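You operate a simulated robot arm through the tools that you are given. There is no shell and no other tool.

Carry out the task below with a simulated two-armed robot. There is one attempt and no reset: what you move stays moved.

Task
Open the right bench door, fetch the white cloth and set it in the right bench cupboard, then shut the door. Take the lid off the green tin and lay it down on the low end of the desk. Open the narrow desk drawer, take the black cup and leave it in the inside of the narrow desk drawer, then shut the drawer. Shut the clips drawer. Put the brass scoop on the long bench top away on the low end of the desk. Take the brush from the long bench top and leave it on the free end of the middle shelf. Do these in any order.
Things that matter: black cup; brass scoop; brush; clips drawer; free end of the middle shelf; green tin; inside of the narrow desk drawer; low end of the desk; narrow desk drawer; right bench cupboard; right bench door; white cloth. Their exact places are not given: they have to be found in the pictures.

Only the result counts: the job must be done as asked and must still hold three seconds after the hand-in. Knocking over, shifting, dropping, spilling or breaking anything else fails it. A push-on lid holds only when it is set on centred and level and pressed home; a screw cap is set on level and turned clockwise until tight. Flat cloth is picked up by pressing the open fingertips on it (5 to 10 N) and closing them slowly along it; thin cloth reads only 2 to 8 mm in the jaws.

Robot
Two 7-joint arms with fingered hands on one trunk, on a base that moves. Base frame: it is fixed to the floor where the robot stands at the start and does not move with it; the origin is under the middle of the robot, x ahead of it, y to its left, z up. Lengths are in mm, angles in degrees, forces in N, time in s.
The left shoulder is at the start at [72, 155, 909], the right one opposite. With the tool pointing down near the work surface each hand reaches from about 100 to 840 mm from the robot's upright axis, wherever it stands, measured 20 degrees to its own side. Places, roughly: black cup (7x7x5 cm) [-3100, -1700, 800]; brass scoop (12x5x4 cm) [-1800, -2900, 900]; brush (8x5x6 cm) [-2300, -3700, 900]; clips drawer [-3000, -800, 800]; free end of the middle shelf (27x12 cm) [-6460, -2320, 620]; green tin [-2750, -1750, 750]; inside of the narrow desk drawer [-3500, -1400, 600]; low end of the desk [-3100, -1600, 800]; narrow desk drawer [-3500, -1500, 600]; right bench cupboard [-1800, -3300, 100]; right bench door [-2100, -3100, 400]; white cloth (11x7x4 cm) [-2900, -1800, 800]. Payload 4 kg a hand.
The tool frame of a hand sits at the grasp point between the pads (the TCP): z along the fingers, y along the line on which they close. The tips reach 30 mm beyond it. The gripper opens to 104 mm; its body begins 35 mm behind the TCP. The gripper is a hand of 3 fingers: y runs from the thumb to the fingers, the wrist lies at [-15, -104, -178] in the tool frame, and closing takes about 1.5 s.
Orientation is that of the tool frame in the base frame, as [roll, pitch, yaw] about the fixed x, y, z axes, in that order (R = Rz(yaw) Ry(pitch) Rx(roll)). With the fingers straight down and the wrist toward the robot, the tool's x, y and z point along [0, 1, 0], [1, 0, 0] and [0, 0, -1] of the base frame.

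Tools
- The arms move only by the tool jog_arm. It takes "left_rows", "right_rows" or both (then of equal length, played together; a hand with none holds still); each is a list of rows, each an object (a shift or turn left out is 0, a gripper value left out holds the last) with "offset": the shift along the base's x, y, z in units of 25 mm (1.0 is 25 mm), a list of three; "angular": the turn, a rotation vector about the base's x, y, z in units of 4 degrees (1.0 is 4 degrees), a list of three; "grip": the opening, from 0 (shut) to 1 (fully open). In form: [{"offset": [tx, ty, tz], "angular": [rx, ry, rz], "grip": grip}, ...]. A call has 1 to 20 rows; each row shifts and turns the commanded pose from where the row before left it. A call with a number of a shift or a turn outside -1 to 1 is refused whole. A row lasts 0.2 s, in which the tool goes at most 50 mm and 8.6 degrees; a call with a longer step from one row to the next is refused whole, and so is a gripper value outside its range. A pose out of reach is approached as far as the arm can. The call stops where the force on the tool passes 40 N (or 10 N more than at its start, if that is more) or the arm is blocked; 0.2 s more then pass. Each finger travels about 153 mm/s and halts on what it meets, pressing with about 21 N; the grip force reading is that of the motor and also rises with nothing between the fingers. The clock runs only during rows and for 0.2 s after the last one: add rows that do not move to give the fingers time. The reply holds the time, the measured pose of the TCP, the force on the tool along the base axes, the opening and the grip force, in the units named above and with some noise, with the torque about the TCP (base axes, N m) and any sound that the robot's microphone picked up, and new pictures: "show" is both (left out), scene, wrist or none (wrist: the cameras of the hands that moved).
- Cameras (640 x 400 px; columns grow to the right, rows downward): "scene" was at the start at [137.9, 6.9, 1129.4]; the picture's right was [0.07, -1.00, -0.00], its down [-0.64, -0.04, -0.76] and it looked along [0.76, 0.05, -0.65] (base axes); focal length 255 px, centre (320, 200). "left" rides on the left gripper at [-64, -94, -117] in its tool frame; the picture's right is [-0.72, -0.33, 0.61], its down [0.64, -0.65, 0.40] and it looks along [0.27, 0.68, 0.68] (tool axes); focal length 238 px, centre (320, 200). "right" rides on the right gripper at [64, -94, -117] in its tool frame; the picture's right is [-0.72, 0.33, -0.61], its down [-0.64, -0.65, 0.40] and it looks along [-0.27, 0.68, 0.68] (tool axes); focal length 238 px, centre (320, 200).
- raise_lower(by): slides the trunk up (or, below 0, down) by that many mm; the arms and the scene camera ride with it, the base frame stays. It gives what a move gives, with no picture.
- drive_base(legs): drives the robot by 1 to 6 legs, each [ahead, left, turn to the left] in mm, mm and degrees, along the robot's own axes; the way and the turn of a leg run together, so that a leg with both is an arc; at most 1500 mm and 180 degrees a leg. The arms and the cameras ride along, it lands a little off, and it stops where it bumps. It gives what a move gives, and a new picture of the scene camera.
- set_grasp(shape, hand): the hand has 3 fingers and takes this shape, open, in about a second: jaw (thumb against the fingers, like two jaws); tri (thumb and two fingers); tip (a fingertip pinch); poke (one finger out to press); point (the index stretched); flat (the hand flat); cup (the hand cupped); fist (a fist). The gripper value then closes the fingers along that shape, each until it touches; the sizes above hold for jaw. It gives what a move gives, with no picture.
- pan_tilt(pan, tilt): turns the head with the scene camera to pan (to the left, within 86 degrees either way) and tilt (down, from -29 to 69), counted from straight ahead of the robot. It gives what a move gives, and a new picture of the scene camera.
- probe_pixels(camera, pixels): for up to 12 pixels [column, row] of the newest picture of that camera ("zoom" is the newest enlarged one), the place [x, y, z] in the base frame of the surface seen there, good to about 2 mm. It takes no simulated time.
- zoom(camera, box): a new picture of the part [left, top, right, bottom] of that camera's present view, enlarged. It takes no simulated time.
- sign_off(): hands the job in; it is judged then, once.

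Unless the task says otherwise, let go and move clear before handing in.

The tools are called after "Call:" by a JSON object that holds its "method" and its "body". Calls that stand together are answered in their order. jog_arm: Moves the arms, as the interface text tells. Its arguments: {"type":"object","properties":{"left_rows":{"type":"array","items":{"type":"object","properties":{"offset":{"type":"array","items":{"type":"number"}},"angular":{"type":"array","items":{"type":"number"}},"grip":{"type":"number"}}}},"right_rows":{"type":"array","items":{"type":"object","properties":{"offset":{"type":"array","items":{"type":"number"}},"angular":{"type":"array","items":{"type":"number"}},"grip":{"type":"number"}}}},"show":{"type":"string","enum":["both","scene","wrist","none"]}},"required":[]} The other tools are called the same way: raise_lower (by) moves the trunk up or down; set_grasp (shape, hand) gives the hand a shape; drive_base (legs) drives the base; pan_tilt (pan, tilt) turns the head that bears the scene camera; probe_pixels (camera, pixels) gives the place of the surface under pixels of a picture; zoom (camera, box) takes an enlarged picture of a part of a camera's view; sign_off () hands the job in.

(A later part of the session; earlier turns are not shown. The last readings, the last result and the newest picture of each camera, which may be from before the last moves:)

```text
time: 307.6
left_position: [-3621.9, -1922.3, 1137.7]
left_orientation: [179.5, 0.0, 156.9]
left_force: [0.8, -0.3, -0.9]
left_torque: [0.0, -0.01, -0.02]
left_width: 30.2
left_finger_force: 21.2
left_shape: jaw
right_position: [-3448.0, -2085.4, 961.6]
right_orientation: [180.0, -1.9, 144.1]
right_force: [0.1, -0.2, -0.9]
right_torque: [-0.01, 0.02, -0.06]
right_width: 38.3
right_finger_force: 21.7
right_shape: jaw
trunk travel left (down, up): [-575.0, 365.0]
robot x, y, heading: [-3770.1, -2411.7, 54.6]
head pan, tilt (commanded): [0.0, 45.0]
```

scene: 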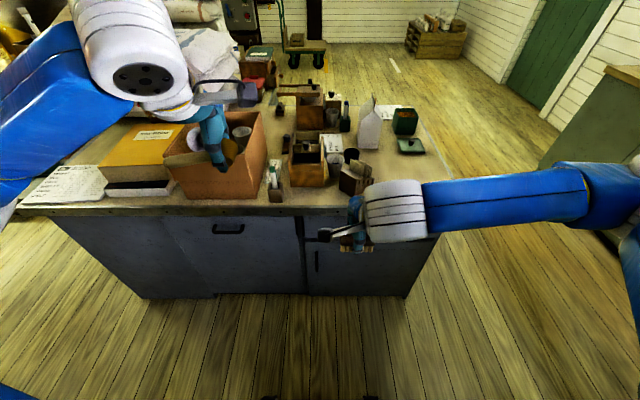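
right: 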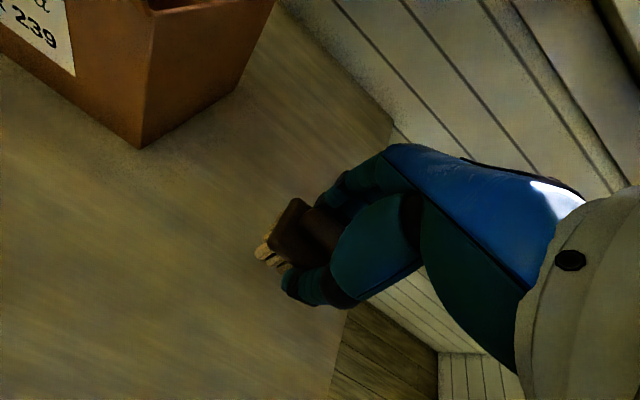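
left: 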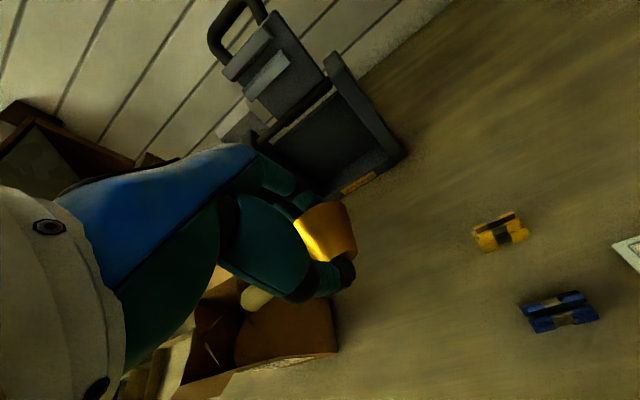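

I'm facing the drawer side squarely. Zooming in on the drawer fronts and probing.

Call:
{"method": "zoom", "body": {"camera": "scene", "box": [40, 190, 450, 320]}}

Call:
{"method": "probe_pixels", "body": {"camera": "scene", "pixels": [[228, 228], [228, 240], [170, 230], [215, 280], [300, 230], [303, 280], [120, 250], [317, 260], [60, 222], [230, 208], [340, 280], [400, 280]]}}

```text
1.56 times, centred on (245, 255) of scene
```

zoom: 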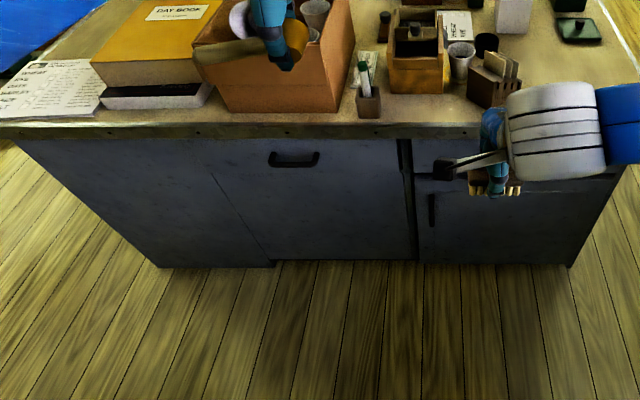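

```text
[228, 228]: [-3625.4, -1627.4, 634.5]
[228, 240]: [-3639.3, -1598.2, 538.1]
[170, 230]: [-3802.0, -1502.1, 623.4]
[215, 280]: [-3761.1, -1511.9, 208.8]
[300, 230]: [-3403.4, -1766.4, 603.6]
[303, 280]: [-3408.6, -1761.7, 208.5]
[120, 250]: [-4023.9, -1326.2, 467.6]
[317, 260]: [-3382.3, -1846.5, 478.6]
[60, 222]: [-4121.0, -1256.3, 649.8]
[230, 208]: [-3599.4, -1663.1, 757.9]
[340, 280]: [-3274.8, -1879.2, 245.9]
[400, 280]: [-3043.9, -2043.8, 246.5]
```

Call:
{"method": "zoom", "body": {"camera": "scene", "box": [150, 200, 320, 300]}}

Call:
{"method": "zoom", "body": {"camera": "scene", "box": [240, 80, 450, 220]}}

```text
3.76 times, centred on (235, 250) of scene
```

zoom: 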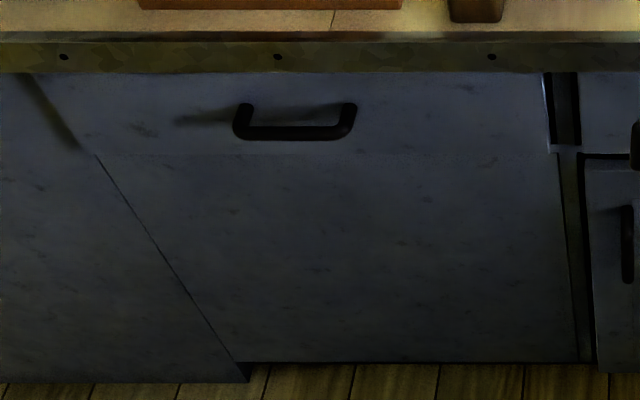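

```text
2.86 times, centred on (345, 150) of scene
```

zoom: 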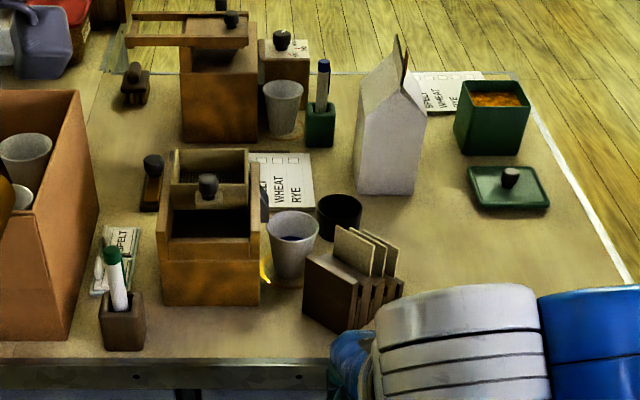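

The narrow drawer has a horizontal U-handle at (228,233). Probing the handle, drawer face and the top's overhang accurately.

Call:
{"method": "zoom", "body": {"camera": "scene", "box": [195, 200, 265, 245]}}

Call:
{"method": "probe_pixels", "body": {"camera": "zoom", "pixels": [[300, 300], [200, 295], [400, 290], [165, 250], [445, 250], [300, 250], [300, 350], [300, 200], [300, 110], [300, 80], [60, 300], [560, 300]]}}

```text
8.89 times, centred on (230, 222) of scene
```

zoom: 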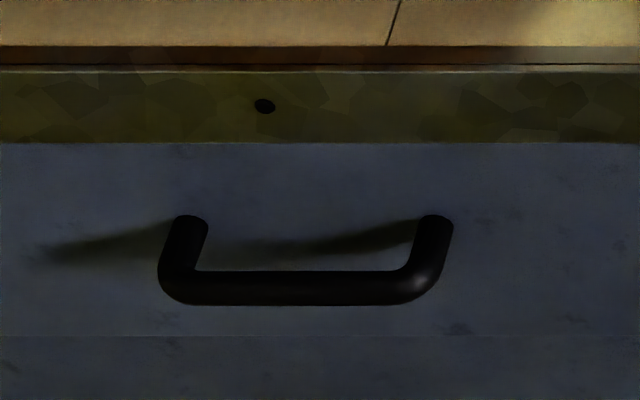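

```text
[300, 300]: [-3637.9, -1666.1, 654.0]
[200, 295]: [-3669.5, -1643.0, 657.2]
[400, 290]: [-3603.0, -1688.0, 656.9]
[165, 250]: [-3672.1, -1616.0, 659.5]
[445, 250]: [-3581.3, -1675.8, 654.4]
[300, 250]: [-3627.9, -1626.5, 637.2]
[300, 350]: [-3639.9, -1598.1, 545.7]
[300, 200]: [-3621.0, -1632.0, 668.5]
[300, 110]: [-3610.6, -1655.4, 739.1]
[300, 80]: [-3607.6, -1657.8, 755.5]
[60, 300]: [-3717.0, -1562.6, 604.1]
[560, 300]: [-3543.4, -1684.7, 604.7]
```

The handle bar: t≈3464 front, z≈655, 25 mm gap to the face. First I'll put the scoop down; probing the free desk area and nearby objects.

Call:
{"method": "probe_pixels", "body": {"camera": "scene", "pixels": [[350, 190], [340, 175], [366, 178], [364, 154], [363, 168], [412, 150], [398, 150], [426, 152], [420, 140], [405, 165], [435, 170], [428, 190]]}}

Call:
{"method": "pan_tilt", "body": {"pan": -25, "tilt": 40}}

```text
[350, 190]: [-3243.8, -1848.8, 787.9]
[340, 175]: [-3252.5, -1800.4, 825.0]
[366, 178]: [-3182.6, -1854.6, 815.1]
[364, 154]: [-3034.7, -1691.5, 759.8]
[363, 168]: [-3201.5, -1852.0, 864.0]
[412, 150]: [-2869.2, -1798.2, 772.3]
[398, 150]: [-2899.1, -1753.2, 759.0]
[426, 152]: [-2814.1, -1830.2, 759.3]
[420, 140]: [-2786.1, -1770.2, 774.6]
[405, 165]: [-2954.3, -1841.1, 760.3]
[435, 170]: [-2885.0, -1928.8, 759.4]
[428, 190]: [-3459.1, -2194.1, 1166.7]
```

```text
time: 308.5
left_position: [-3623.7, -1919.6, 1135.9]
left_orientation: [179.6, 0.0, 156.9]
left_force: [-0.1, -0.5, -1.1]
left_torque: [0.0, 0.01, -0.02]
left_width: 30.3
left_finger_force: 20.3
left_shape: jaw
right_position: [-3449.3, -2085.3, 960.7]
right_orientation: [180.0, -1.9, 144.1]
right_force: [0.1, -0.5, -0.5]
right_torque: [0.0, -0.03, 0.0]
right_width: 38.3
right_finger_force: 20.8
right_shape: jaw
trunk travel left (down, up): [-575.0, 365.0]
robot x, y, heading: [-3768.9, -2411.6, 54.5]
head pan, tilt (commanded): [-25.0, 40.0]
```

scene: 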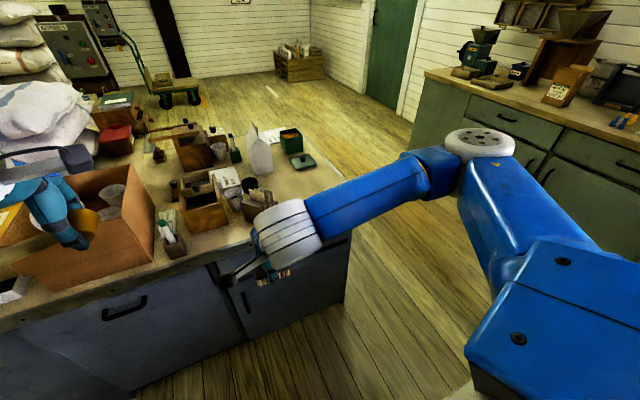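

Free patch found around s≈−1340, t≈3215 (between lid and card holder). Driving so the left hand can set the scoop there.

Call:
{"method": "drive_base", "body": {"legs": [[293, -446, 0]]}}

Call:
{"method": "pan_tilt", "body": {"pan": 0, "tilt": 45}}

```text
time: 311.6
left_position: [-3081.1, -1947.1, 1136.9]
left_orientation: [179.5, 0.2, 156.4]
left_force: [0.2, 1.2, -0.8]
left_torque: [0.02, -0.03, 0.0]
left_width: 30.1
left_finger_force: 21.2
left_shape: jaw
right_position: [-2908.2, -2112.5, 960.6]
right_orientation: [-180.0, -1.8, 143.7]
right_force: [-0.2, -0.1, -0.8]
right_torque: [-0.04, -0.03, -0.03]
right_width: 38.0
right_finger_force: 20.5
right_shape: jaw
trunk travel left (down, up): [-575.0, 365.0]
robot x, y, heading: [-3228.4, -2438.0, 54.4]
head pan, tilt (commanded): [-25.0, 40.0]
```

scene: 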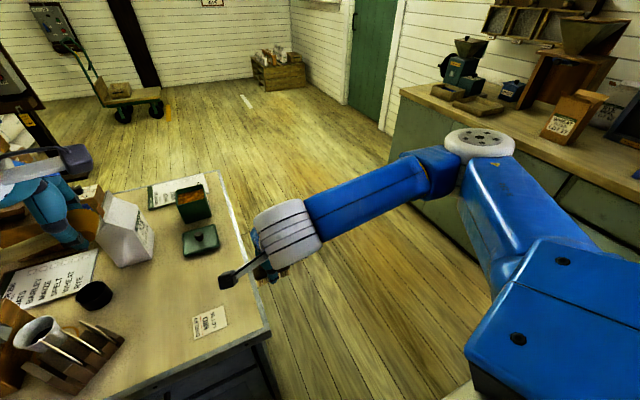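

```text
time: 312.5
left_position: [-3080.4, -1948.9, 1137.3]
left_orientation: [179.3, -0.1, 156.4]
left_force: [0.3, 0.6, -1.2]
left_torque: [0.01, -0.03, 0.01]
left_width: 30.1
left_finger_force: 21.2
left_shape: jaw
right_position: [-2908.0, -2113.8, 961.7]
right_orientation: [179.9, -1.9, 143.6]
right_force: [-1.5, 0.7, -0.2]
right_torque: [0.0, 0.0, -0.01]
right_width: 38.1
right_finger_force: 21.5
right_shape: jaw
trunk travel left (down, up): [-575.0, 365.0]
robot x, y, heading: [-3227.2, -2437.1, 54.1]
head pan, tilt (commanded): [0.0, 45.0]
```

scene: 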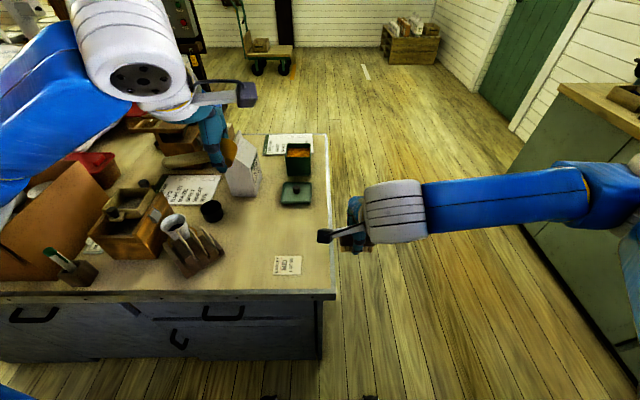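

Free spot is at about pixel (262,225). Moving the scoop over it and lowering to z≈850.

Call:
{"method": "probe_pixels", "body": {"camera": "scene", "pixels": [[262, 225], [285, 225], [240, 222], [275, 262], [301, 262], [283, 205], [312, 204], [226, 245], [211, 205], [222, 220], [203, 212], [211, 203]]}}

Call:
{"method": "jog_arm", "body": {"left_rows": [{"offset": [0.834, 0.69, 0]}, {"offset": [0.834, 0.69, 0]}, {"offset": [0.834, 0.69, 0]}, {"offset": [0.834, 0.69, 0]}, {"offset": [0.834, 0.69, 0]}, {"offset": [0.834, 0.69, 0]}, {"offset": [0, 0, -1]}, {"offset": [0, 0, -1]}, {"offset": [0, 0, -1]}, {"offset": [0, 0, -1]}, {"offset": [0, 0, -1]}, {"offset": [0, 0, -1]}, {"offset": [0, 0, -1]}, {"offset": [0, 0, -1]}, {"offset": [0, 0, -1]}, {"offset": [0, 0, -1]}, {"offset": [0, 0, -1]}]}}

```text
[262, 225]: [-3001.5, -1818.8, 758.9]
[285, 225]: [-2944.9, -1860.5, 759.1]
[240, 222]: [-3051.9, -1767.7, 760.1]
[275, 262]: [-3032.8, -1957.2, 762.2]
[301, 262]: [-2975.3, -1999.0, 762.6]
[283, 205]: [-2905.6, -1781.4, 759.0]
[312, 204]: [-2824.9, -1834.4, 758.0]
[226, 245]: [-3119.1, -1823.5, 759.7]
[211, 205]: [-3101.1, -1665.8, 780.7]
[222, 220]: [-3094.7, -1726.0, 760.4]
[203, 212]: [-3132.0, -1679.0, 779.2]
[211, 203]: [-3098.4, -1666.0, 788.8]
```

```text
time: 316.1
left_position: [-2955.3, -1845.1, 864.2]
left_orientation: [179.5, 0.0, 156.3]
left_force: [0.1, 0.0, -0.5]
left_torque: [0.01, 0.01, 0.01]
left_width: 30.0
left_finger_force: 20.8
left_shape: jaw
right_position: [-2907.6, -2115.2, 960.9]
right_orientation: [180.0, -2.0, 143.6]
right_force: [0.0, 0.5, -0.5]
right_torque: [0.02, -0.03, -0.03]
right_width: 38.4
right_finger_force: 21.3
right_shape: jaw
trunk travel left (down, up): [-575.0, 365.0]
robot x, y, heading: [-3226.8, -2435.1, 54.4]
head pan, tilt (commanded): [0.0, 45.0]
```

scene: 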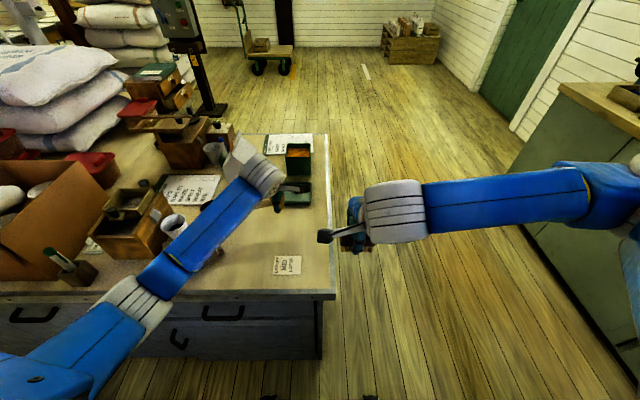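
left: 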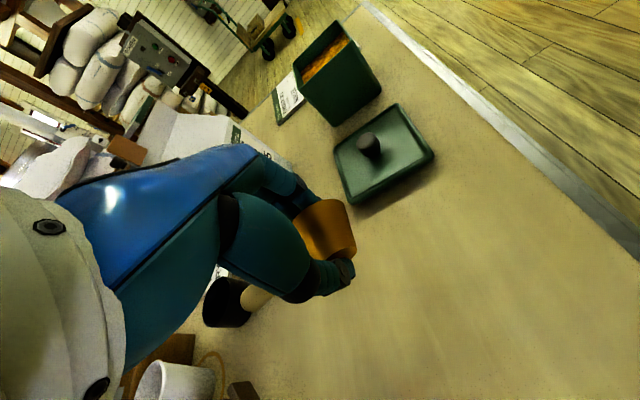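

The scoop hovers over clear desk. Lowering further and then gently to contact.

Call:
{"method": "jog_arm", "body": {"left_rows": [{"offset": [0, 0, -1]}, {"offset": [0, 0, -0.8]}, {"offset": [0, 0, -0.5]}, {"offset": [0, 0, -0.3]}, {}], "show": "none"}}

Call:
{"method": "jog_arm", "body": {"left_rows": [{"offset": [0, 0, -0.12]}, {"offset": [0, 0, -0.12]}, {}], "show": "wrist"}}

```text
time: 317.3
left_position: [-2956.5, -1846.2, 796.6]
left_orientation: [179.4, 0.0, 156.4]
left_force: [-0.3, 0.0, -1.1]
left_torque: [0.0, -0.03, -0.01]
left_width: 29.9
left_finger_force: 21.1
left_shape: jaw
right_position: [-2907.0, -2114.9, 961.6]
right_orientation: [-180.0, -1.8, 143.7]
right_force: [-0.3, -1.0, -0.9]
right_torque: [0.0, -0.01, -0.06]
right_width: 38.3
right_finger_force: 21.1
right_shape: jaw
trunk travel left (down, up): [-575.0, 365.0]
robot x, y, heading: [-3229.5, -2435.9, 54.4]
head pan, tilt (commanded): [0.0, 45.0]
```

```text
time: 318.1
left_position: [-2954.8, -1846.2, 792.7]
left_orientation: [179.3, 0.0, 156.4]
left_force: [-0.8, 0.5, 6.2]
left_torque: [0.17, -0.04, -0.01]
left_width: 29.8
left_finger_force: 21.0
left_shape: jaw
right_position: [-2907.5, -2115.7, 962.6]
right_orientation: [179.9, -1.8, 143.6]
right_force: [-0.5, -0.1, -0.8]
right_torque: [-0.01, 0.01, -0.03]
right_width: 38.5
right_finger_force: 21.0
right_shape: jaw
trunk travel left (down, up): [-575.0, 365.0]
robot x, y, heading: [-3230.9, -2437.6, 54.0]
head pan, tilt (commanded): [0.0, 45.0]
```

left: 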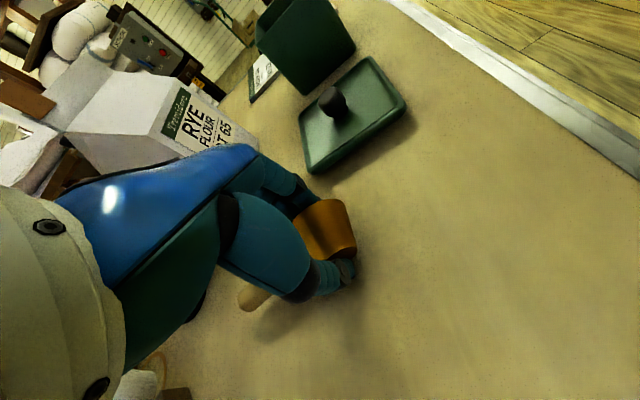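

Contact at 6 N. Releasing the scoop gradually and lifting off.

Call:
{"method": "jog_arm", "body": {"left_rows": [{"grip": 0.36}, {"grip": 0.45}, {"grip": 0.6}, {"grip": 0.8}, {"grip": 1}, {}, {"offset": [0, 0, 0.5]}, {"offset": [0, 0, 1]}, {"offset": [0, 0, 1]}, {"offset": [0, 0, 1]}, {"offset": [0, 0, 1]}, {"offset": [0, 0, 1]}, {"offset": [0, 0, 1]}]}}

Call:
{"method": "zoom", "body": {"camera": "left", "box": [160, 120, 480, 400]}}

```text
time: 320.9
left_position: [-2953.7, -1844.2, 953.6]
left_orientation: [179.4, -0.2, 156.4]
left_force: [-0.5, -0.4, -0.5]
left_torque: [-0.01, 0.03, -0.03]
left_width: 104.1
left_finger_force: 0.0
left_shape: jaw
right_position: [-2908.2, -2114.8, 962.4]
right_orientation: [179.9, -2.0, 143.7]
right_force: [-0.8, 0.4, -0.9]
right_torque: [-0.06, -0.01, 0.03]
right_width: 38.3
right_finger_force: 21.1
right_shape: jaw
trunk travel left (down, up): [-575.0, 365.0]
robot x, y, heading: [-3231.2, -2434.8, 54.4]
head pan, tilt (commanded): [0.0, 45.0]
```

scene: 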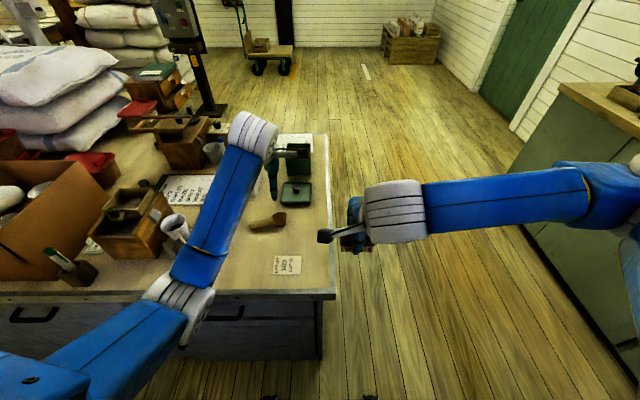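
left: 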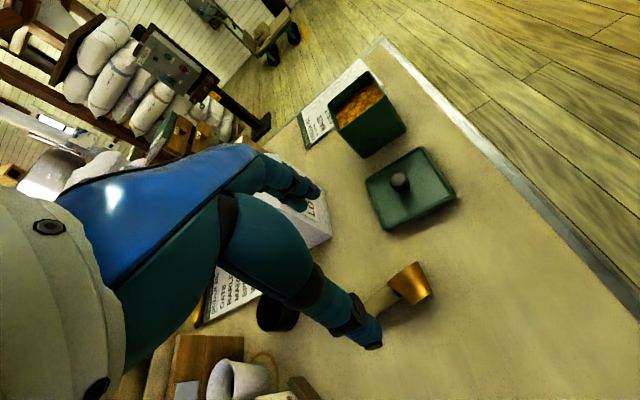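

```text
1.43 times, centred on (320, 260) of left
```

zoom: 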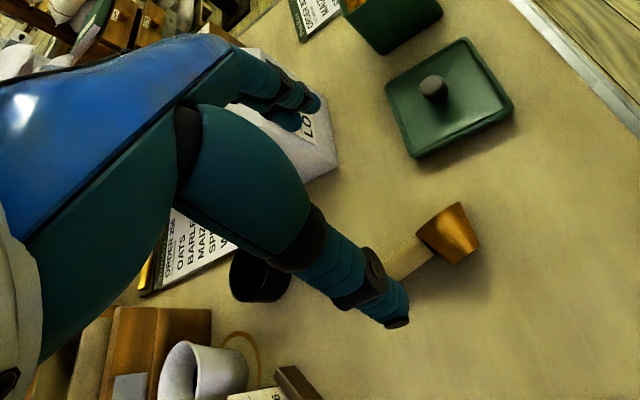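

The scoop rests on the desk. Retracting the left hand, backing off and turning left to look toward the shelves.

Call:
{"method": "jog_arm", "body": {"left_rows": [{"offset": [-0.5, -0.35, 0.5]}, {"offset": [-0.9, -0.62, 0.2]}, {"offset": [-0.9, -0.62, 0]}, {"offset": [-0.9, -0.62, 0]}, {"offset": [-0.9, -0.62, 0]}, {"offset": [-0.9, -0.62, 0]}, {"offset": [-0.9, -0.62, 0]}], "show": "none"}}

Call:
{"method": "drive_base", "body": {"legs": [[-430, 0, 0], [0, 0, 90]]}}

Call:
{"method": "pan_tilt", "body": {"pan": 30, "tilt": 25}}

```text
time: 322.7
left_position: [-3120.0, -1928.0, 988.9]
left_orientation: [176.0, -4.1, 158.1]
left_force: [0.6, -0.5, -0.1]
left_torque: [-0.01, 0.01, 0.02]
left_width: 104.0
left_finger_force: 0.0
left_shape: jaw
right_position: [-2908.5, -2114.8, 963.1]
right_orientation: [179.9, -1.8, 143.6]
right_force: [0.0, 0.4, -0.5]
right_torque: [0.01, 0.01, 0.01]
right_width: 38.4
right_finger_force: 20.3
right_shape: jaw
trunk travel left (down, up): [-575.0, 365.0]
robot x, y, heading: [-3228.9, -2439.6, 54.1]
head pan, tilt (commanded): [0.0, 45.0]
stopped in row 7 (left hand): the arm was blocked; the commanded pose is now the measured one
```

```text
time: 329.3
left_position: [-3997.9, -2697.8, 986.7]
left_orientation: [176.0, -4.1, -110.7]
left_force: [-0.4, -0.5, 0.0]
left_torque: [-0.03, 0.02, 0.02]
left_width: 103.8
left_finger_force: 0.0
left_shape: jaw
right_position: [-3815.2, -2480.1, 962.5]
right_orientation: [179.9, -1.9, -125.1]
right_force: [0.6, 0.1, -0.3]
right_torque: [0.03, 0.02, 0.0]
right_width: 38.1
right_finger_force: 21.0
right_shape: jaw
trunk travel left (down, up): [-575.0, 365.0]
robot x, y, heading: [-3489.1, -2794.4, 145.5]
head pan, tilt (commanded): [0.0, 45.0]
```

scene: 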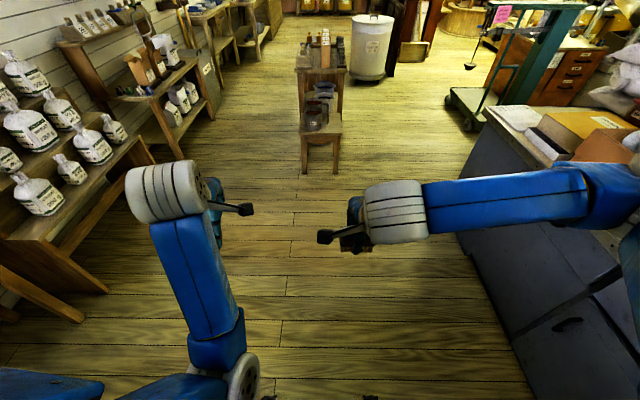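

```text
time: 330.2
left_position: [-3998.0, -2697.2, 988.7]
left_orientation: [176.0, -4.1, -110.6]
left_force: [-0.1, 0.6, -0.8]
left_torque: [0.01, 0.0, -0.01]
left_width: 103.9
left_finger_force: 0.0
left_shape: jaw
right_position: [-3814.7, -2481.6, 963.5]
right_orientation: [179.8, -1.9, -125.2]
right_force: [0.5, -0.4, 0.1]
right_torque: [-0.02, 0.02, 0.0]
right_width: 38.0
right_finger_force: 20.9
right_shape: jaw
trunk travel left (down, up): [-575.0, 365.0]
robot x, y, heading: [-3488.9, -2798.2, 145.4]
head pan, tilt (commanded): [30.0, 25.0]
```

scene: 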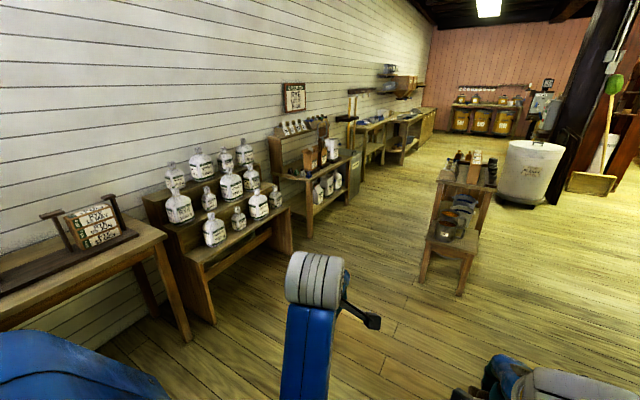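

The rack with three shelves is at (310,170). Zooming and probing it.

Call:
{"method": "zoom", "body": {"camera": "scene", "box": [255, 100, 375, 250]}}

Call:
{"method": "probe_pixels", "body": {"camera": "scene", "pixels": [[290, 178], [300, 178], [310, 180], [345, 155], [340, 170], [330, 205], [312, 240], [285, 140], [455, 190], [450, 245], [425, 280], [530, 170]]}}

```text
2.67 times, centred on (315, 175) of scene
```

zoom: 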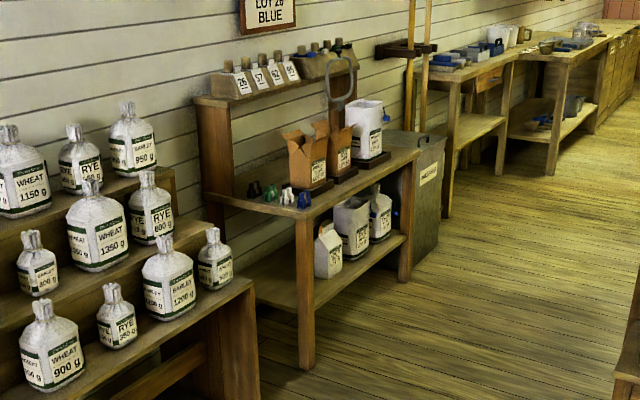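

```text
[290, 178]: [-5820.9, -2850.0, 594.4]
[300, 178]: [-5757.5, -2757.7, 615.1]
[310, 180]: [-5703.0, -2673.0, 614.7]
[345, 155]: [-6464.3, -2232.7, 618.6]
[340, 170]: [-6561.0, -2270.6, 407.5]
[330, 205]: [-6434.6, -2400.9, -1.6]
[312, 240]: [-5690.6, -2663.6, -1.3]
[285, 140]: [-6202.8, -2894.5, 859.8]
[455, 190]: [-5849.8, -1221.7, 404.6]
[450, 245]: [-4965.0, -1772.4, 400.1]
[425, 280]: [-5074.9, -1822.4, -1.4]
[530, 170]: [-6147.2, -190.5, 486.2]
```

The middle shelf is at z≈617, with its free far end near s≈−3920. Probing the furniture along my way.

Call:
{"method": "probe_pixels", "body": {"camera": "scene", "pixels": [[190, 335], [214, 320], [290, 250], [150, 250], [240, 260], [420, 280], [460, 292], [478, 250], [440, 185], [490, 195], [345, 160], [320, 168]]}}

Call:
{"method": "zoom", "body": {"camera": "scene", "box": [400, 130, 560, 300]}}

```text
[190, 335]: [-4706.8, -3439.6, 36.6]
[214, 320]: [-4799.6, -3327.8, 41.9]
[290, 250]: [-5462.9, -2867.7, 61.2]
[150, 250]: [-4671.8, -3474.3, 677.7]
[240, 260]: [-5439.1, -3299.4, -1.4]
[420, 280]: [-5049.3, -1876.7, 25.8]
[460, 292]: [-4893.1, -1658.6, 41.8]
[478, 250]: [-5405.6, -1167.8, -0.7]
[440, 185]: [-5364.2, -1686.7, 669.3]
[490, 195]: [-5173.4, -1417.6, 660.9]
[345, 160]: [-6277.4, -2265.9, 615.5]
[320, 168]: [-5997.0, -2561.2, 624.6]
```

```text
2.35 times, centred on (480, 215) of scene
```

zoom: 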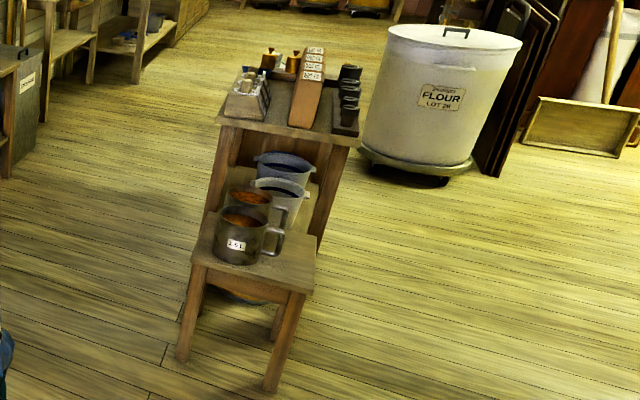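

The corridor between the stool (t≤4480) and the wall furniture (t≥5480) is about 1 m. Driving down its middle (t≈4980).

Call:
{"method": "drive_base", "body": {"legs": [[900, 680, -0.8], [1300, 0, 0]]}}

```text
time: 342.4
left_position: [-6238.7, -1967.8, 989.1]
left_orientation: [175.9, -4.0, -110.8]
left_force: [0.1, -0.3, 0.9]
left_torque: [0.04, 0.01, -0.01]
left_width: 103.9
left_finger_force: 0.0
left_shape: jaw
right_position: [-6055.0, -1753.0, 962.8]
right_orientation: [179.8, -1.9, -125.3]
right_force: [-0.3, 0.0, -0.9]
right_torque: [-0.02, 0.03, -0.01]
right_width: 38.3
right_finger_force: 21.1
right_shape: jaw
trunk travel left (down, up): [-575.0, 365.0]
robot x, y, heading: [-5729.6, -2066.6, 145.2]
head pan, tilt (commanded): [30.0, 25.0]
```

scene: 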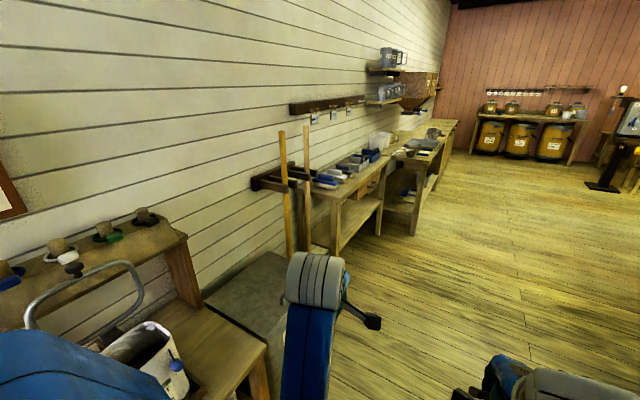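

The rack is beside me; its free end of the middle shelf is at about (215,345). Advancing 320 mm and turning left to face it.

Call:
{"method": "drive_base", "body": {"legs": [[325, -30, 0], [0, 0, 89.4]]}}

Call:
{"method": "pan_tilt", "body": {"pan": -5, "tilt": 45}}

```text
time: 348.4
left_position: [-6087.4, -2363.6, 988.6]
left_orientation: [175.8, -4.0, -21.8]
left_force: [0.2, 0.2, 0.1]
left_torque: [-0.02, 0.0, 0.0]
left_width: 103.9
left_finger_force: 0.0
left_shape: jaw
right_position: [-6300.6, -2176.6, 963.9]
right_orientation: [179.8, -1.9, -36.4]
right_force: [0.7, 0.2, -0.9]
right_torque: [0.01, 0.01, 0.0]
right_width: 37.8
right_finger_force: 21.5
right_shape: jaw
trunk travel left (down, up): [-575.0, 365.0]
robot x, y, heading: [-5981.6, -1859.4, -125.7]
head pan, tilt (commanded): [30.0, 25.0]
```

scene: 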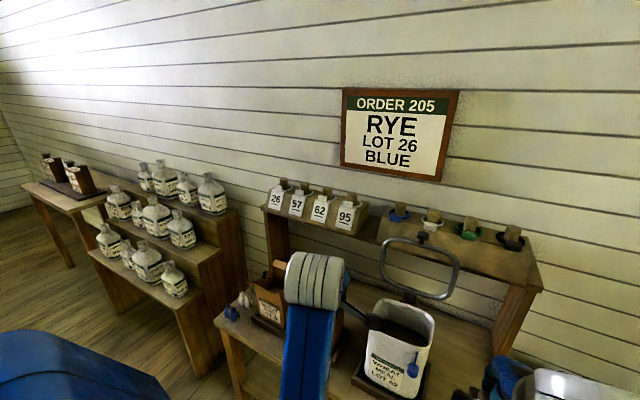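

```text
time: 349.4
left_position: [-6086.3, -2364.2, 989.9]
left_orientation: [175.6, -4.2, -21.7]
left_force: [-0.9, -0.2, -0.4]
left_torque: [0.0, -0.03, -0.01]
left_width: 103.8
left_finger_force: 0.0
left_shape: jaw
right_position: [-6298.9, -2175.7, 964.3]
right_orientation: [179.6, -1.8, -36.2]
right_force: [0.2, 0.9, -0.6]
right_torque: [-0.02, -0.01, 0.01]
right_width: 37.5
right_finger_force: 20.9
right_shape: jaw
trunk travel left (down, up): [-575.0, 365.0]
robot x, y, heading: [-5982.2, -1857.3, -125.8]
head pan, tilt (commanded): [-5.0, 45.0]
```

scene: 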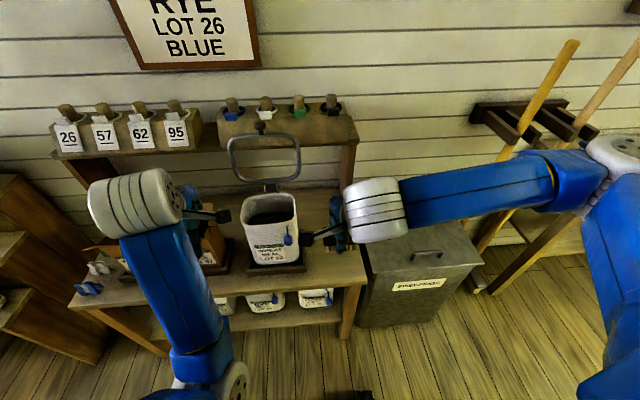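

Facing the rack: the free end of the middle shelf is at about (335,262), right of the bag on its tray. Probing the free area.

Call:
{"method": "zoom", "body": {"camera": "scene", "box": [220, 170, 420, 310]}}

Call:
{"method": "probe_pixels", "body": {"camera": "scene", "pixels": [[320, 265], [340, 270], [360, 270], [365, 283], [310, 280], [325, 250], [305, 268], [315, 205], [318, 190], [355, 255], [298, 240], [345, 285]]}}

```text
2.86 times, centred on (320, 240) of scene
```

zoom: 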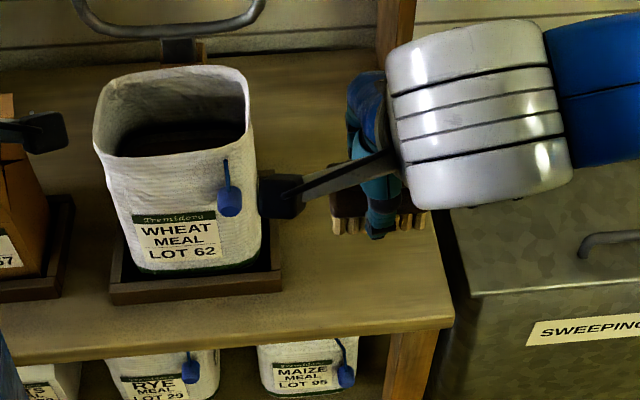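

```text
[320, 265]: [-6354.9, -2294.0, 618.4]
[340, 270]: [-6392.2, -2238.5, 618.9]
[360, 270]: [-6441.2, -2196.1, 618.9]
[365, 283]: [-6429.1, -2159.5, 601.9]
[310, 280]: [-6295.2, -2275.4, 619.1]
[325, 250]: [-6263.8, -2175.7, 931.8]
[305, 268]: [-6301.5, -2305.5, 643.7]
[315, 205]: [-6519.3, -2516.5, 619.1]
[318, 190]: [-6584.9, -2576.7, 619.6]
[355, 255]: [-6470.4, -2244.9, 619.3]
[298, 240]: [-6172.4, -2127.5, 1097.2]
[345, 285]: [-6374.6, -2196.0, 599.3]
```

Free end spans s −3803…−3990, t 5490…5900 at z≈619. Moving the brush over its centre (s −3922, t 5620).

Call:
{"method": "jog_arm", "body": {"right_rows": [{"offset": [-0.885, -0.773, 0]}, {"offset": [-0.885, -0.773, 0]}, {"offset": [-0.885, -0.773, 0]}, {"offset": [-0.885, -0.773, 0]}, {"offset": [-0.885, -0.773, 0]}, {"offset": [-0.885, -0.773, 0]}, {"offset": [-0.885, -0.773, 0]}, {"offset": [0, 0, -1]}, {"offset": [0, 0, -1]}, {"offset": [0, 0, -1]}, {"offset": [0, 0, -1]}, {"offset": [0, 0, -1]}]}}

```text
time: 352.0
left_position: [-6086.9, -2362.4, 988.9]
left_orientation: [175.7, -4.2, -21.7]
left_force: [0.5, -0.5, 0.4]
left_torque: [0.01, 0.01, 0.01]
left_width: 104.0
left_finger_force: 0.1
left_shape: jaw
right_position: [-6454.8, -2309.6, 837.8]
right_orientation: [179.7, -1.9, -36.3]
right_force: [-0.6, -0.3, -1.0]
right_torque: [-0.02, 0.01, -0.02]
right_width: 37.8
right_finger_force: 20.7
right_shape: jaw
trunk travel left (down, up): [-575.0, 365.0]
robot x, y, heading: [-5978.9, -1852.2, -125.7]
head pan, tilt (commanded): [-5.0, 45.0]
```

scene: 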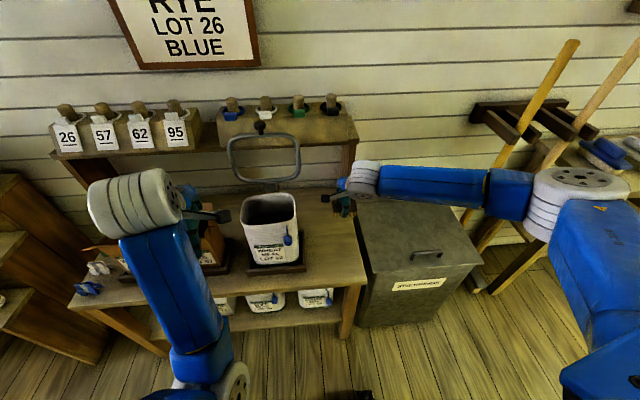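
right: 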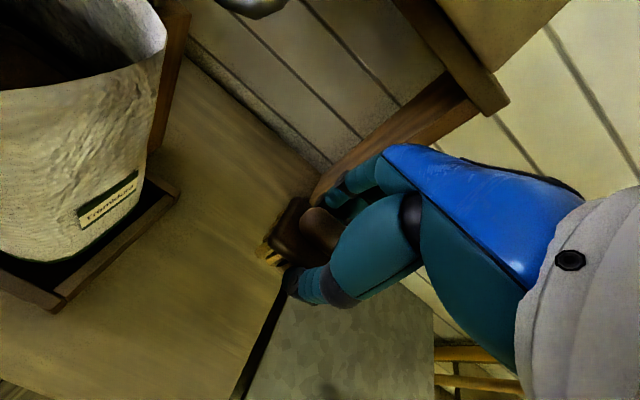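

The brush hovers over the free end. Checking clearance to the rack's post seen at (450,110) in the wrist view and the shelf's right edge.

Call:
{"method": "probe_pixels", "body": {"camera": "right", "pixels": [[450, 110], [335, 175], [320, 185], [490, 95], [280, 310], [250, 370], [160, 190], [230, 230], [300, 170], [110, 260]]}}

Call:
{"method": "zoom", "body": {"camera": "scene", "box": [230, 110, 430, 290]}}

```text
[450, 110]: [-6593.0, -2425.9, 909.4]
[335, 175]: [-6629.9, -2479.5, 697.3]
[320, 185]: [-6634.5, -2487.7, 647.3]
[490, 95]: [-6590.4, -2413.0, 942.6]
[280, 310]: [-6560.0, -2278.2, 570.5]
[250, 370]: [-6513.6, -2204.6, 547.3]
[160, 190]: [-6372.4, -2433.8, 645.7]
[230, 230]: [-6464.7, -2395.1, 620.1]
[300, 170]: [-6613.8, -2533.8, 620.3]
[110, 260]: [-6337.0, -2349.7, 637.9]
```

```text
2.22 times, centred on (330, 200) of scene
```

zoom: 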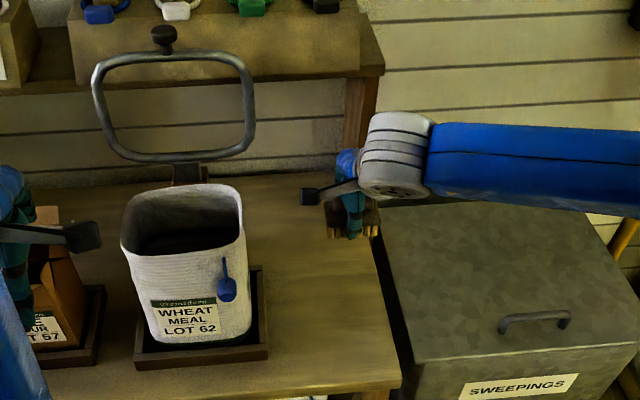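

Post is at t≈5869, far enough. Lowering the brush to just above the shelf.

Call:
{"method": "jog_arm", "body": {"right_rows": [{"offset": [0, 0, -1]}, {"offset": [0, 0, -1]}, {"offset": [0, 0, -1]}, {"offset": [0, 0, -1]}, {"offset": [0, 0, -1]}, {"offset": [0, 0, -1]}, {"offset": [0, 0, -0.6]}, {}], "show": "wrist"}}

```text
time: 353.8
left_position: [-6086.9, -2362.4, 989.3]
left_orientation: [175.7, -4.1, -21.7]
left_force: [-0.5, 0.1, 0.0]
left_torque: [0.0, 0.0, -0.01]
left_width: 103.8
left_finger_force: 0.1
left_shape: jaw
right_position: [-6454.9, -2310.3, 674.7]
right_orientation: [179.6, -1.9, -36.3]
right_force: [0.0, -0.4, -0.8]
right_torque: [0.0, -0.03, -0.01]
right_width: 37.8
right_finger_force: 21.3
right_shape: jaw
trunk travel left (down, up): [-575.0, 365.0]
robot x, y, heading: [-5979.7, -1854.1, -125.9]
head pan, tilt (commanded): [-5.0, 45.0]
```

right: 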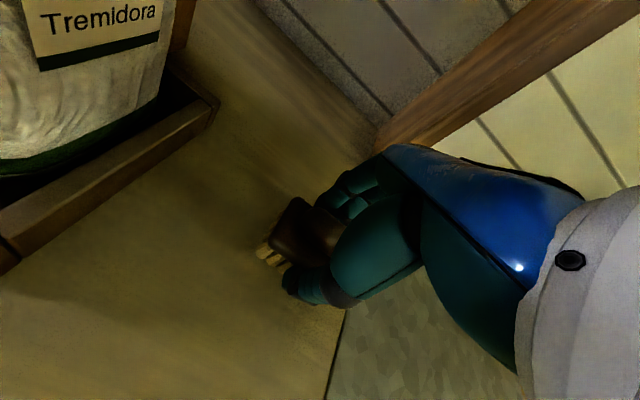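

Call:
{"method": "jog_arm", "body": {"right_rows": [{"offset": [0, 0, -0.3]}, {"offset": [0, 0, -0.15]}, {"offset": [0, 0, -0.1]}, {}], "show": "none"}}

Call:
{"method": "jog_arm", "body": {"right_rows": [{"offset": [0, 0, -0.1]}, {"offset": [0, 0, -0.08]}, {}], "show": "none"}}

```text
time: 354.8
left_position: [-6087.0, -2362.6, 990.1]
left_orientation: [175.7, -4.1, -21.7]
left_force: [1.3, 0.0, -0.9]
left_torque: [0.03, -0.02, -0.01]
left_width: 103.7
left_finger_force: 0.0
left_shape: jaw
right_position: [-6453.9, -2310.7, 660.9]
right_orientation: [179.8, -1.9, -36.3]
right_force: [-0.2, 0.1, -1.6]
right_torque: [0.03, 0.02, 0.0]
right_width: 37.9
right_finger_force: 20.7
right_shape: jaw
trunk travel left (down, up): [-575.0, 365.0]
robot x, y, heading: [-5981.5, -1854.5, -125.9]
head pan, tilt (commanded): [-5.0, 45.0]
```

```text
time: 355.6
left_position: [-6086.7, -2362.5, 989.8]
left_orientation: [175.8, -4.0, -21.7]
left_force: [0.0, 0.2, -0.1]
left_torque: [0.03, 0.02, 0.03]
left_width: 103.9
left_finger_force: 0.1
left_shape: jaw
right_position: [-6455.0, -2311.3, 657.5]
right_orientation: [179.6, -1.9, -36.2]
right_force: [0.1, 0.1, 4.2]
right_torque: [0.04, 0.0, 0.01]
right_width: 37.9
right_finger_force: 20.7
right_shape: jaw
trunk travel left (down, up): [-575.0, 365.0]
robot x, y, heading: [-5979.1, -1856.1, -125.8]
head pan, tilt (commanded): [-5.0, 45.0]
```

Contact (4 N) at z 657. Releasing the brush and rising.

Call:
{"method": "jog_arm", "body": {"right_rows": [{"grip": 0.45}, {"grip": 0.55}, {"grip": 0.7}, {"grip": 0.85}, {"grip": 1}, {}, {"offset": [0, 0, 0.5]}, {"offset": [0, 0, 1]}, {"offset": [0, 0, 1]}, {"offset": [0, 0, 1]}, {"offset": [0, 0, 1]}, {"offset": [0, 0, 1]}, {"offset": [0, 0, 1]}, {"offset": [0, 0, 1]}, {"offset": [0, 0, 1]}]}}

Call:
{"method": "zoom", "body": {"camera": "scene", "box": [230, 170, 430, 310]}}

```text
time: 358.8
left_position: [-6086.9, -2362.1, 989.6]
left_orientation: [175.7, -4.1, -21.8]
left_force: [-0.6, -0.7, -0.4]
left_torque: [0.03, 0.0, -0.02]
left_width: 103.9
left_finger_force: 0.0
left_shape: jaw
right_position: [-6456.1, -2309.4, 869.7]
right_orientation: [179.7, -2.0, -36.2]
right_force: [-0.1, 0.1, -0.6]
right_torque: [0.0, -0.02, 0.01]
right_width: 103.8
right_finger_force: 0.1
right_shape: jaw
trunk travel left (down, up): [-575.0, 365.0]
robot x, y, heading: [-5982.6, -1854.3, -125.9]
head pan, tilt (commanded): [-5.0, 45.0]
```

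scene: 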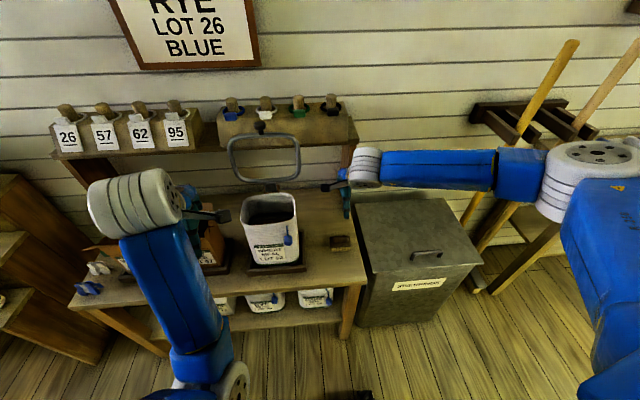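
right: 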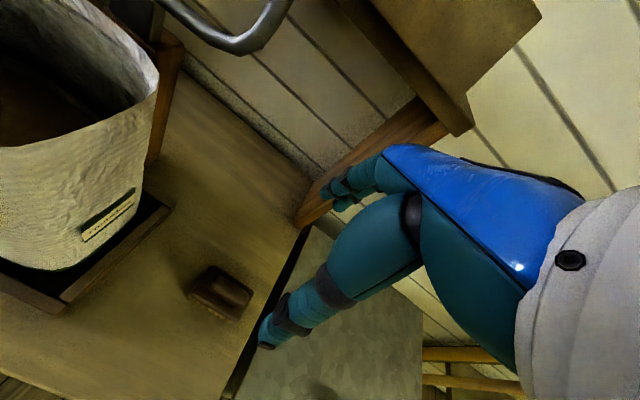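

```text
2.86 times, centred on (330, 240) of scene
```

zoom: 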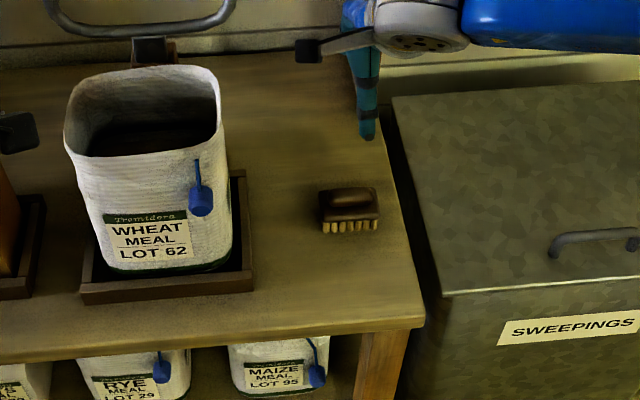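

The brush stands on the free end of the middle shelf. Retracting the right hand and heading back toward the desk.

Call:
{"method": "jog_arm", "body": {"right_rows": [{"offset": [0.636, 0.88, 0.2]}, {"offset": [0.636, 0.88, 0.2]}, {"offset": [0.636, 0.88, 0.2]}, {"offset": [0.636, 0.88, 0.2]}, {"offset": [0.636, 0.88, 0.2]}, {"offset": [0.636, 0.88, 0.2]}, {"offset": [0.636, 0.88, 0.2]}], "show": "none"}}

Call:
{"method": "drive_base", "body": {"legs": [[0, 0, 90], [0, 0, 90.4], [0, -1400, 0], [650, -450, 0]]}}

Call:
{"method": "pan_tilt", "body": {"pan": -15, "tilt": 35}}

```text
time: 360.4
left_position: [-6085.9, -2360.7, 990.4]
left_orientation: [175.7, -4.2, -21.8]
left_force: [-0.3, 0.1, -1.1]
left_torque: [-0.01, -0.01, 0.02]
left_width: 103.8
left_finger_force: 0.1
left_shape: jaw
right_position: [-6343.0, -2156.5, 905.3]
right_orientation: [179.6, -1.9, -36.3]
right_force: [1.6, 0.0, -0.4]
right_torque: [0.02, -0.04, -0.03]
right_width: 103.8
right_finger_force: 0.0
right_shape: jaw
trunk travel left (down, up): [-575.0, 365.0]
robot x, y, heading: [-5982.2, -1856.7, -125.7]
head pan, tilt (commanded): [-5.0, 45.0]
```

```text
time: 378.9
left_position: [-3982.8, -1813.6, 989.8]
left_orientation: [175.6, -4.2, 160.0]
left_force: [1.0, 0.0, -1.3]
left_torque: [-0.01, 0.03, -0.03]
left_width: 103.9
left_finger_force: 0.0
left_shape: jaw
right_position: [-3719.9, -2011.5, 905.5]
right_orientation: [179.7, -2.0, 145.3]
right_force: [-0.5, -0.7, 1.1]
right_torque: [-0.03, 0.03, 0.0]
right_width: 103.6
right_finger_force: 0.1
right_shape: jaw
trunk travel left (down, up): [-575.0, 365.0]
robot x, y, heading: [-4072.9, -2324.6, 55.9]
head pan, tilt (commanded): [-5.0, 45.0]
```

scene: 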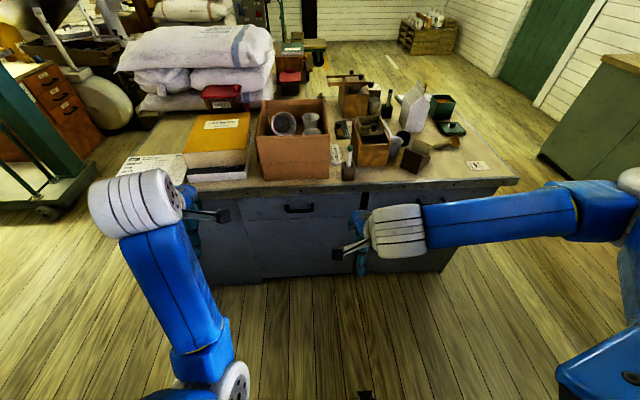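

```text
time: 379.7
left_position: [-3981.5, -1814.8, 989.8]
left_orientation: [175.6, -4.2, 160.0]
left_force: [0.4, 0.5, -1.4]
left_torque: [0.0, 0.0, 0.0]
left_width: 103.7
left_finger_force: 0.1
left_shape: jaw
right_position: [-3718.6, -2014.1, 906.3]
right_orientation: [179.5, -1.9, 145.2]
right_force: [0.1, 0.1, -0.7]
right_torque: [-0.02, 0.02, 0.03]
right_width: 103.7
right_finger_force: 0.0
right_shape: jaw
trunk travel left (down, up): [-575.0, 365.0]
robot x, y, heading: [-4073.6, -2324.3, 55.6]
head pan, tilt (commanded): [-15.0, 35.0]
```

scene: 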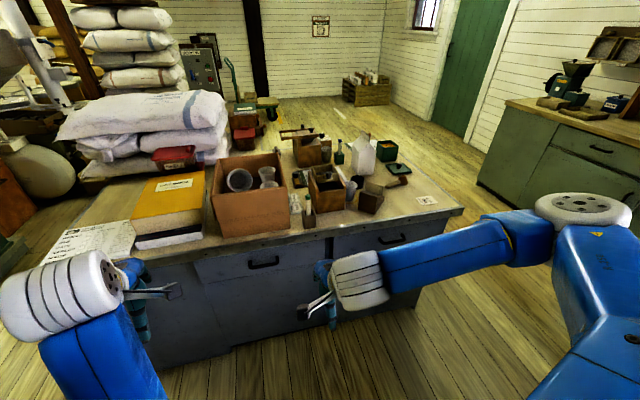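

Back in front of the drawer (handle at (264,262)). Checking the desktop objects by zooming.

Call:
{"method": "zoom", "body": {"camera": "scene", "box": [200, 120, 460, 250]}}

Call:
{"method": "zoom", "body": {"camera": "scene", "box": [290, 150, 410, 225]}}

```text
2.46 times, centred on (330, 185) of scene
```

zoom: 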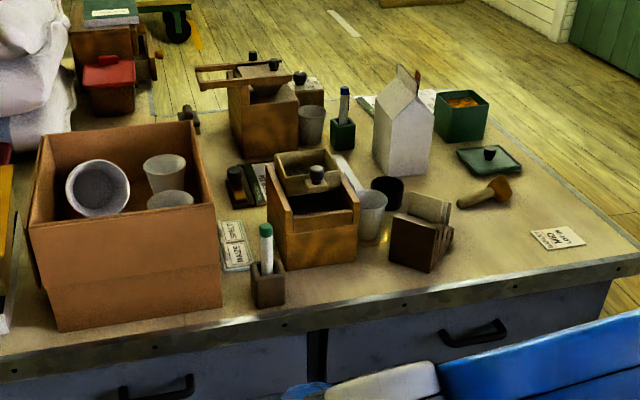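

```text
5.33 times, centred on (350, 188) of scene
```

zoom: 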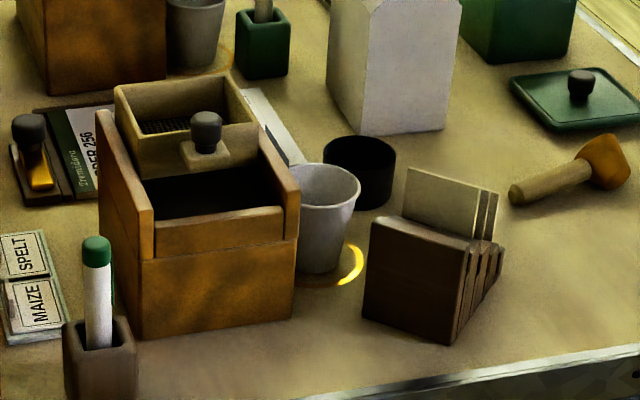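

All upright. Now probing the black cup and its neighbours (white cup, holder, bag) precisely.

Call:
{"method": "probe_pixels", "body": {"camera": "zoom", "pixels": [[326, 150], [394, 155], [360, 138], [355, 168], [375, 205], [340, 200], [352, 185], [300, 190], [358, 175], [405, 215], [440, 130], [335, 105]]}}

Call:
{"method": "probe_pixels", "body": {"camera": "zoom", "pixels": [[360, 160], [380, 160], [390, 185], [330, 170], [320, 270], [370, 130], [400, 170], [455, 180], [495, 215], [370, 240], [440, 340], [500, 250]]}}

```text
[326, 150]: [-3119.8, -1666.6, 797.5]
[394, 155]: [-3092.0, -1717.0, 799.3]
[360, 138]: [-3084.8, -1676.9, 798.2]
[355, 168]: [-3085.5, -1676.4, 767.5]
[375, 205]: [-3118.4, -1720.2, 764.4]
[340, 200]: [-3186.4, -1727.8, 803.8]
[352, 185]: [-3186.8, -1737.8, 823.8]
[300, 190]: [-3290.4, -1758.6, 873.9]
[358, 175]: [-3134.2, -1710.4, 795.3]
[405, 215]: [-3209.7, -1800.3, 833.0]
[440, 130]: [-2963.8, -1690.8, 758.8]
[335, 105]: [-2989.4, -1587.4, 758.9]
```

```text
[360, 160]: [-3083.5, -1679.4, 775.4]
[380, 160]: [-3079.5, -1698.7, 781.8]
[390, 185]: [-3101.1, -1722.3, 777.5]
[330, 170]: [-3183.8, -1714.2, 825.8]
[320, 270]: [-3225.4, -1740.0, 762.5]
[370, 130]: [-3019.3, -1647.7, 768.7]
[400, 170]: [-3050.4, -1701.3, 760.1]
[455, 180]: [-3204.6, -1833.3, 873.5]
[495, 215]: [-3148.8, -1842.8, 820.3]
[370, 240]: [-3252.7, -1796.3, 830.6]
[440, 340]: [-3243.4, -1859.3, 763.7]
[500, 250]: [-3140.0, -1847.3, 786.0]
```

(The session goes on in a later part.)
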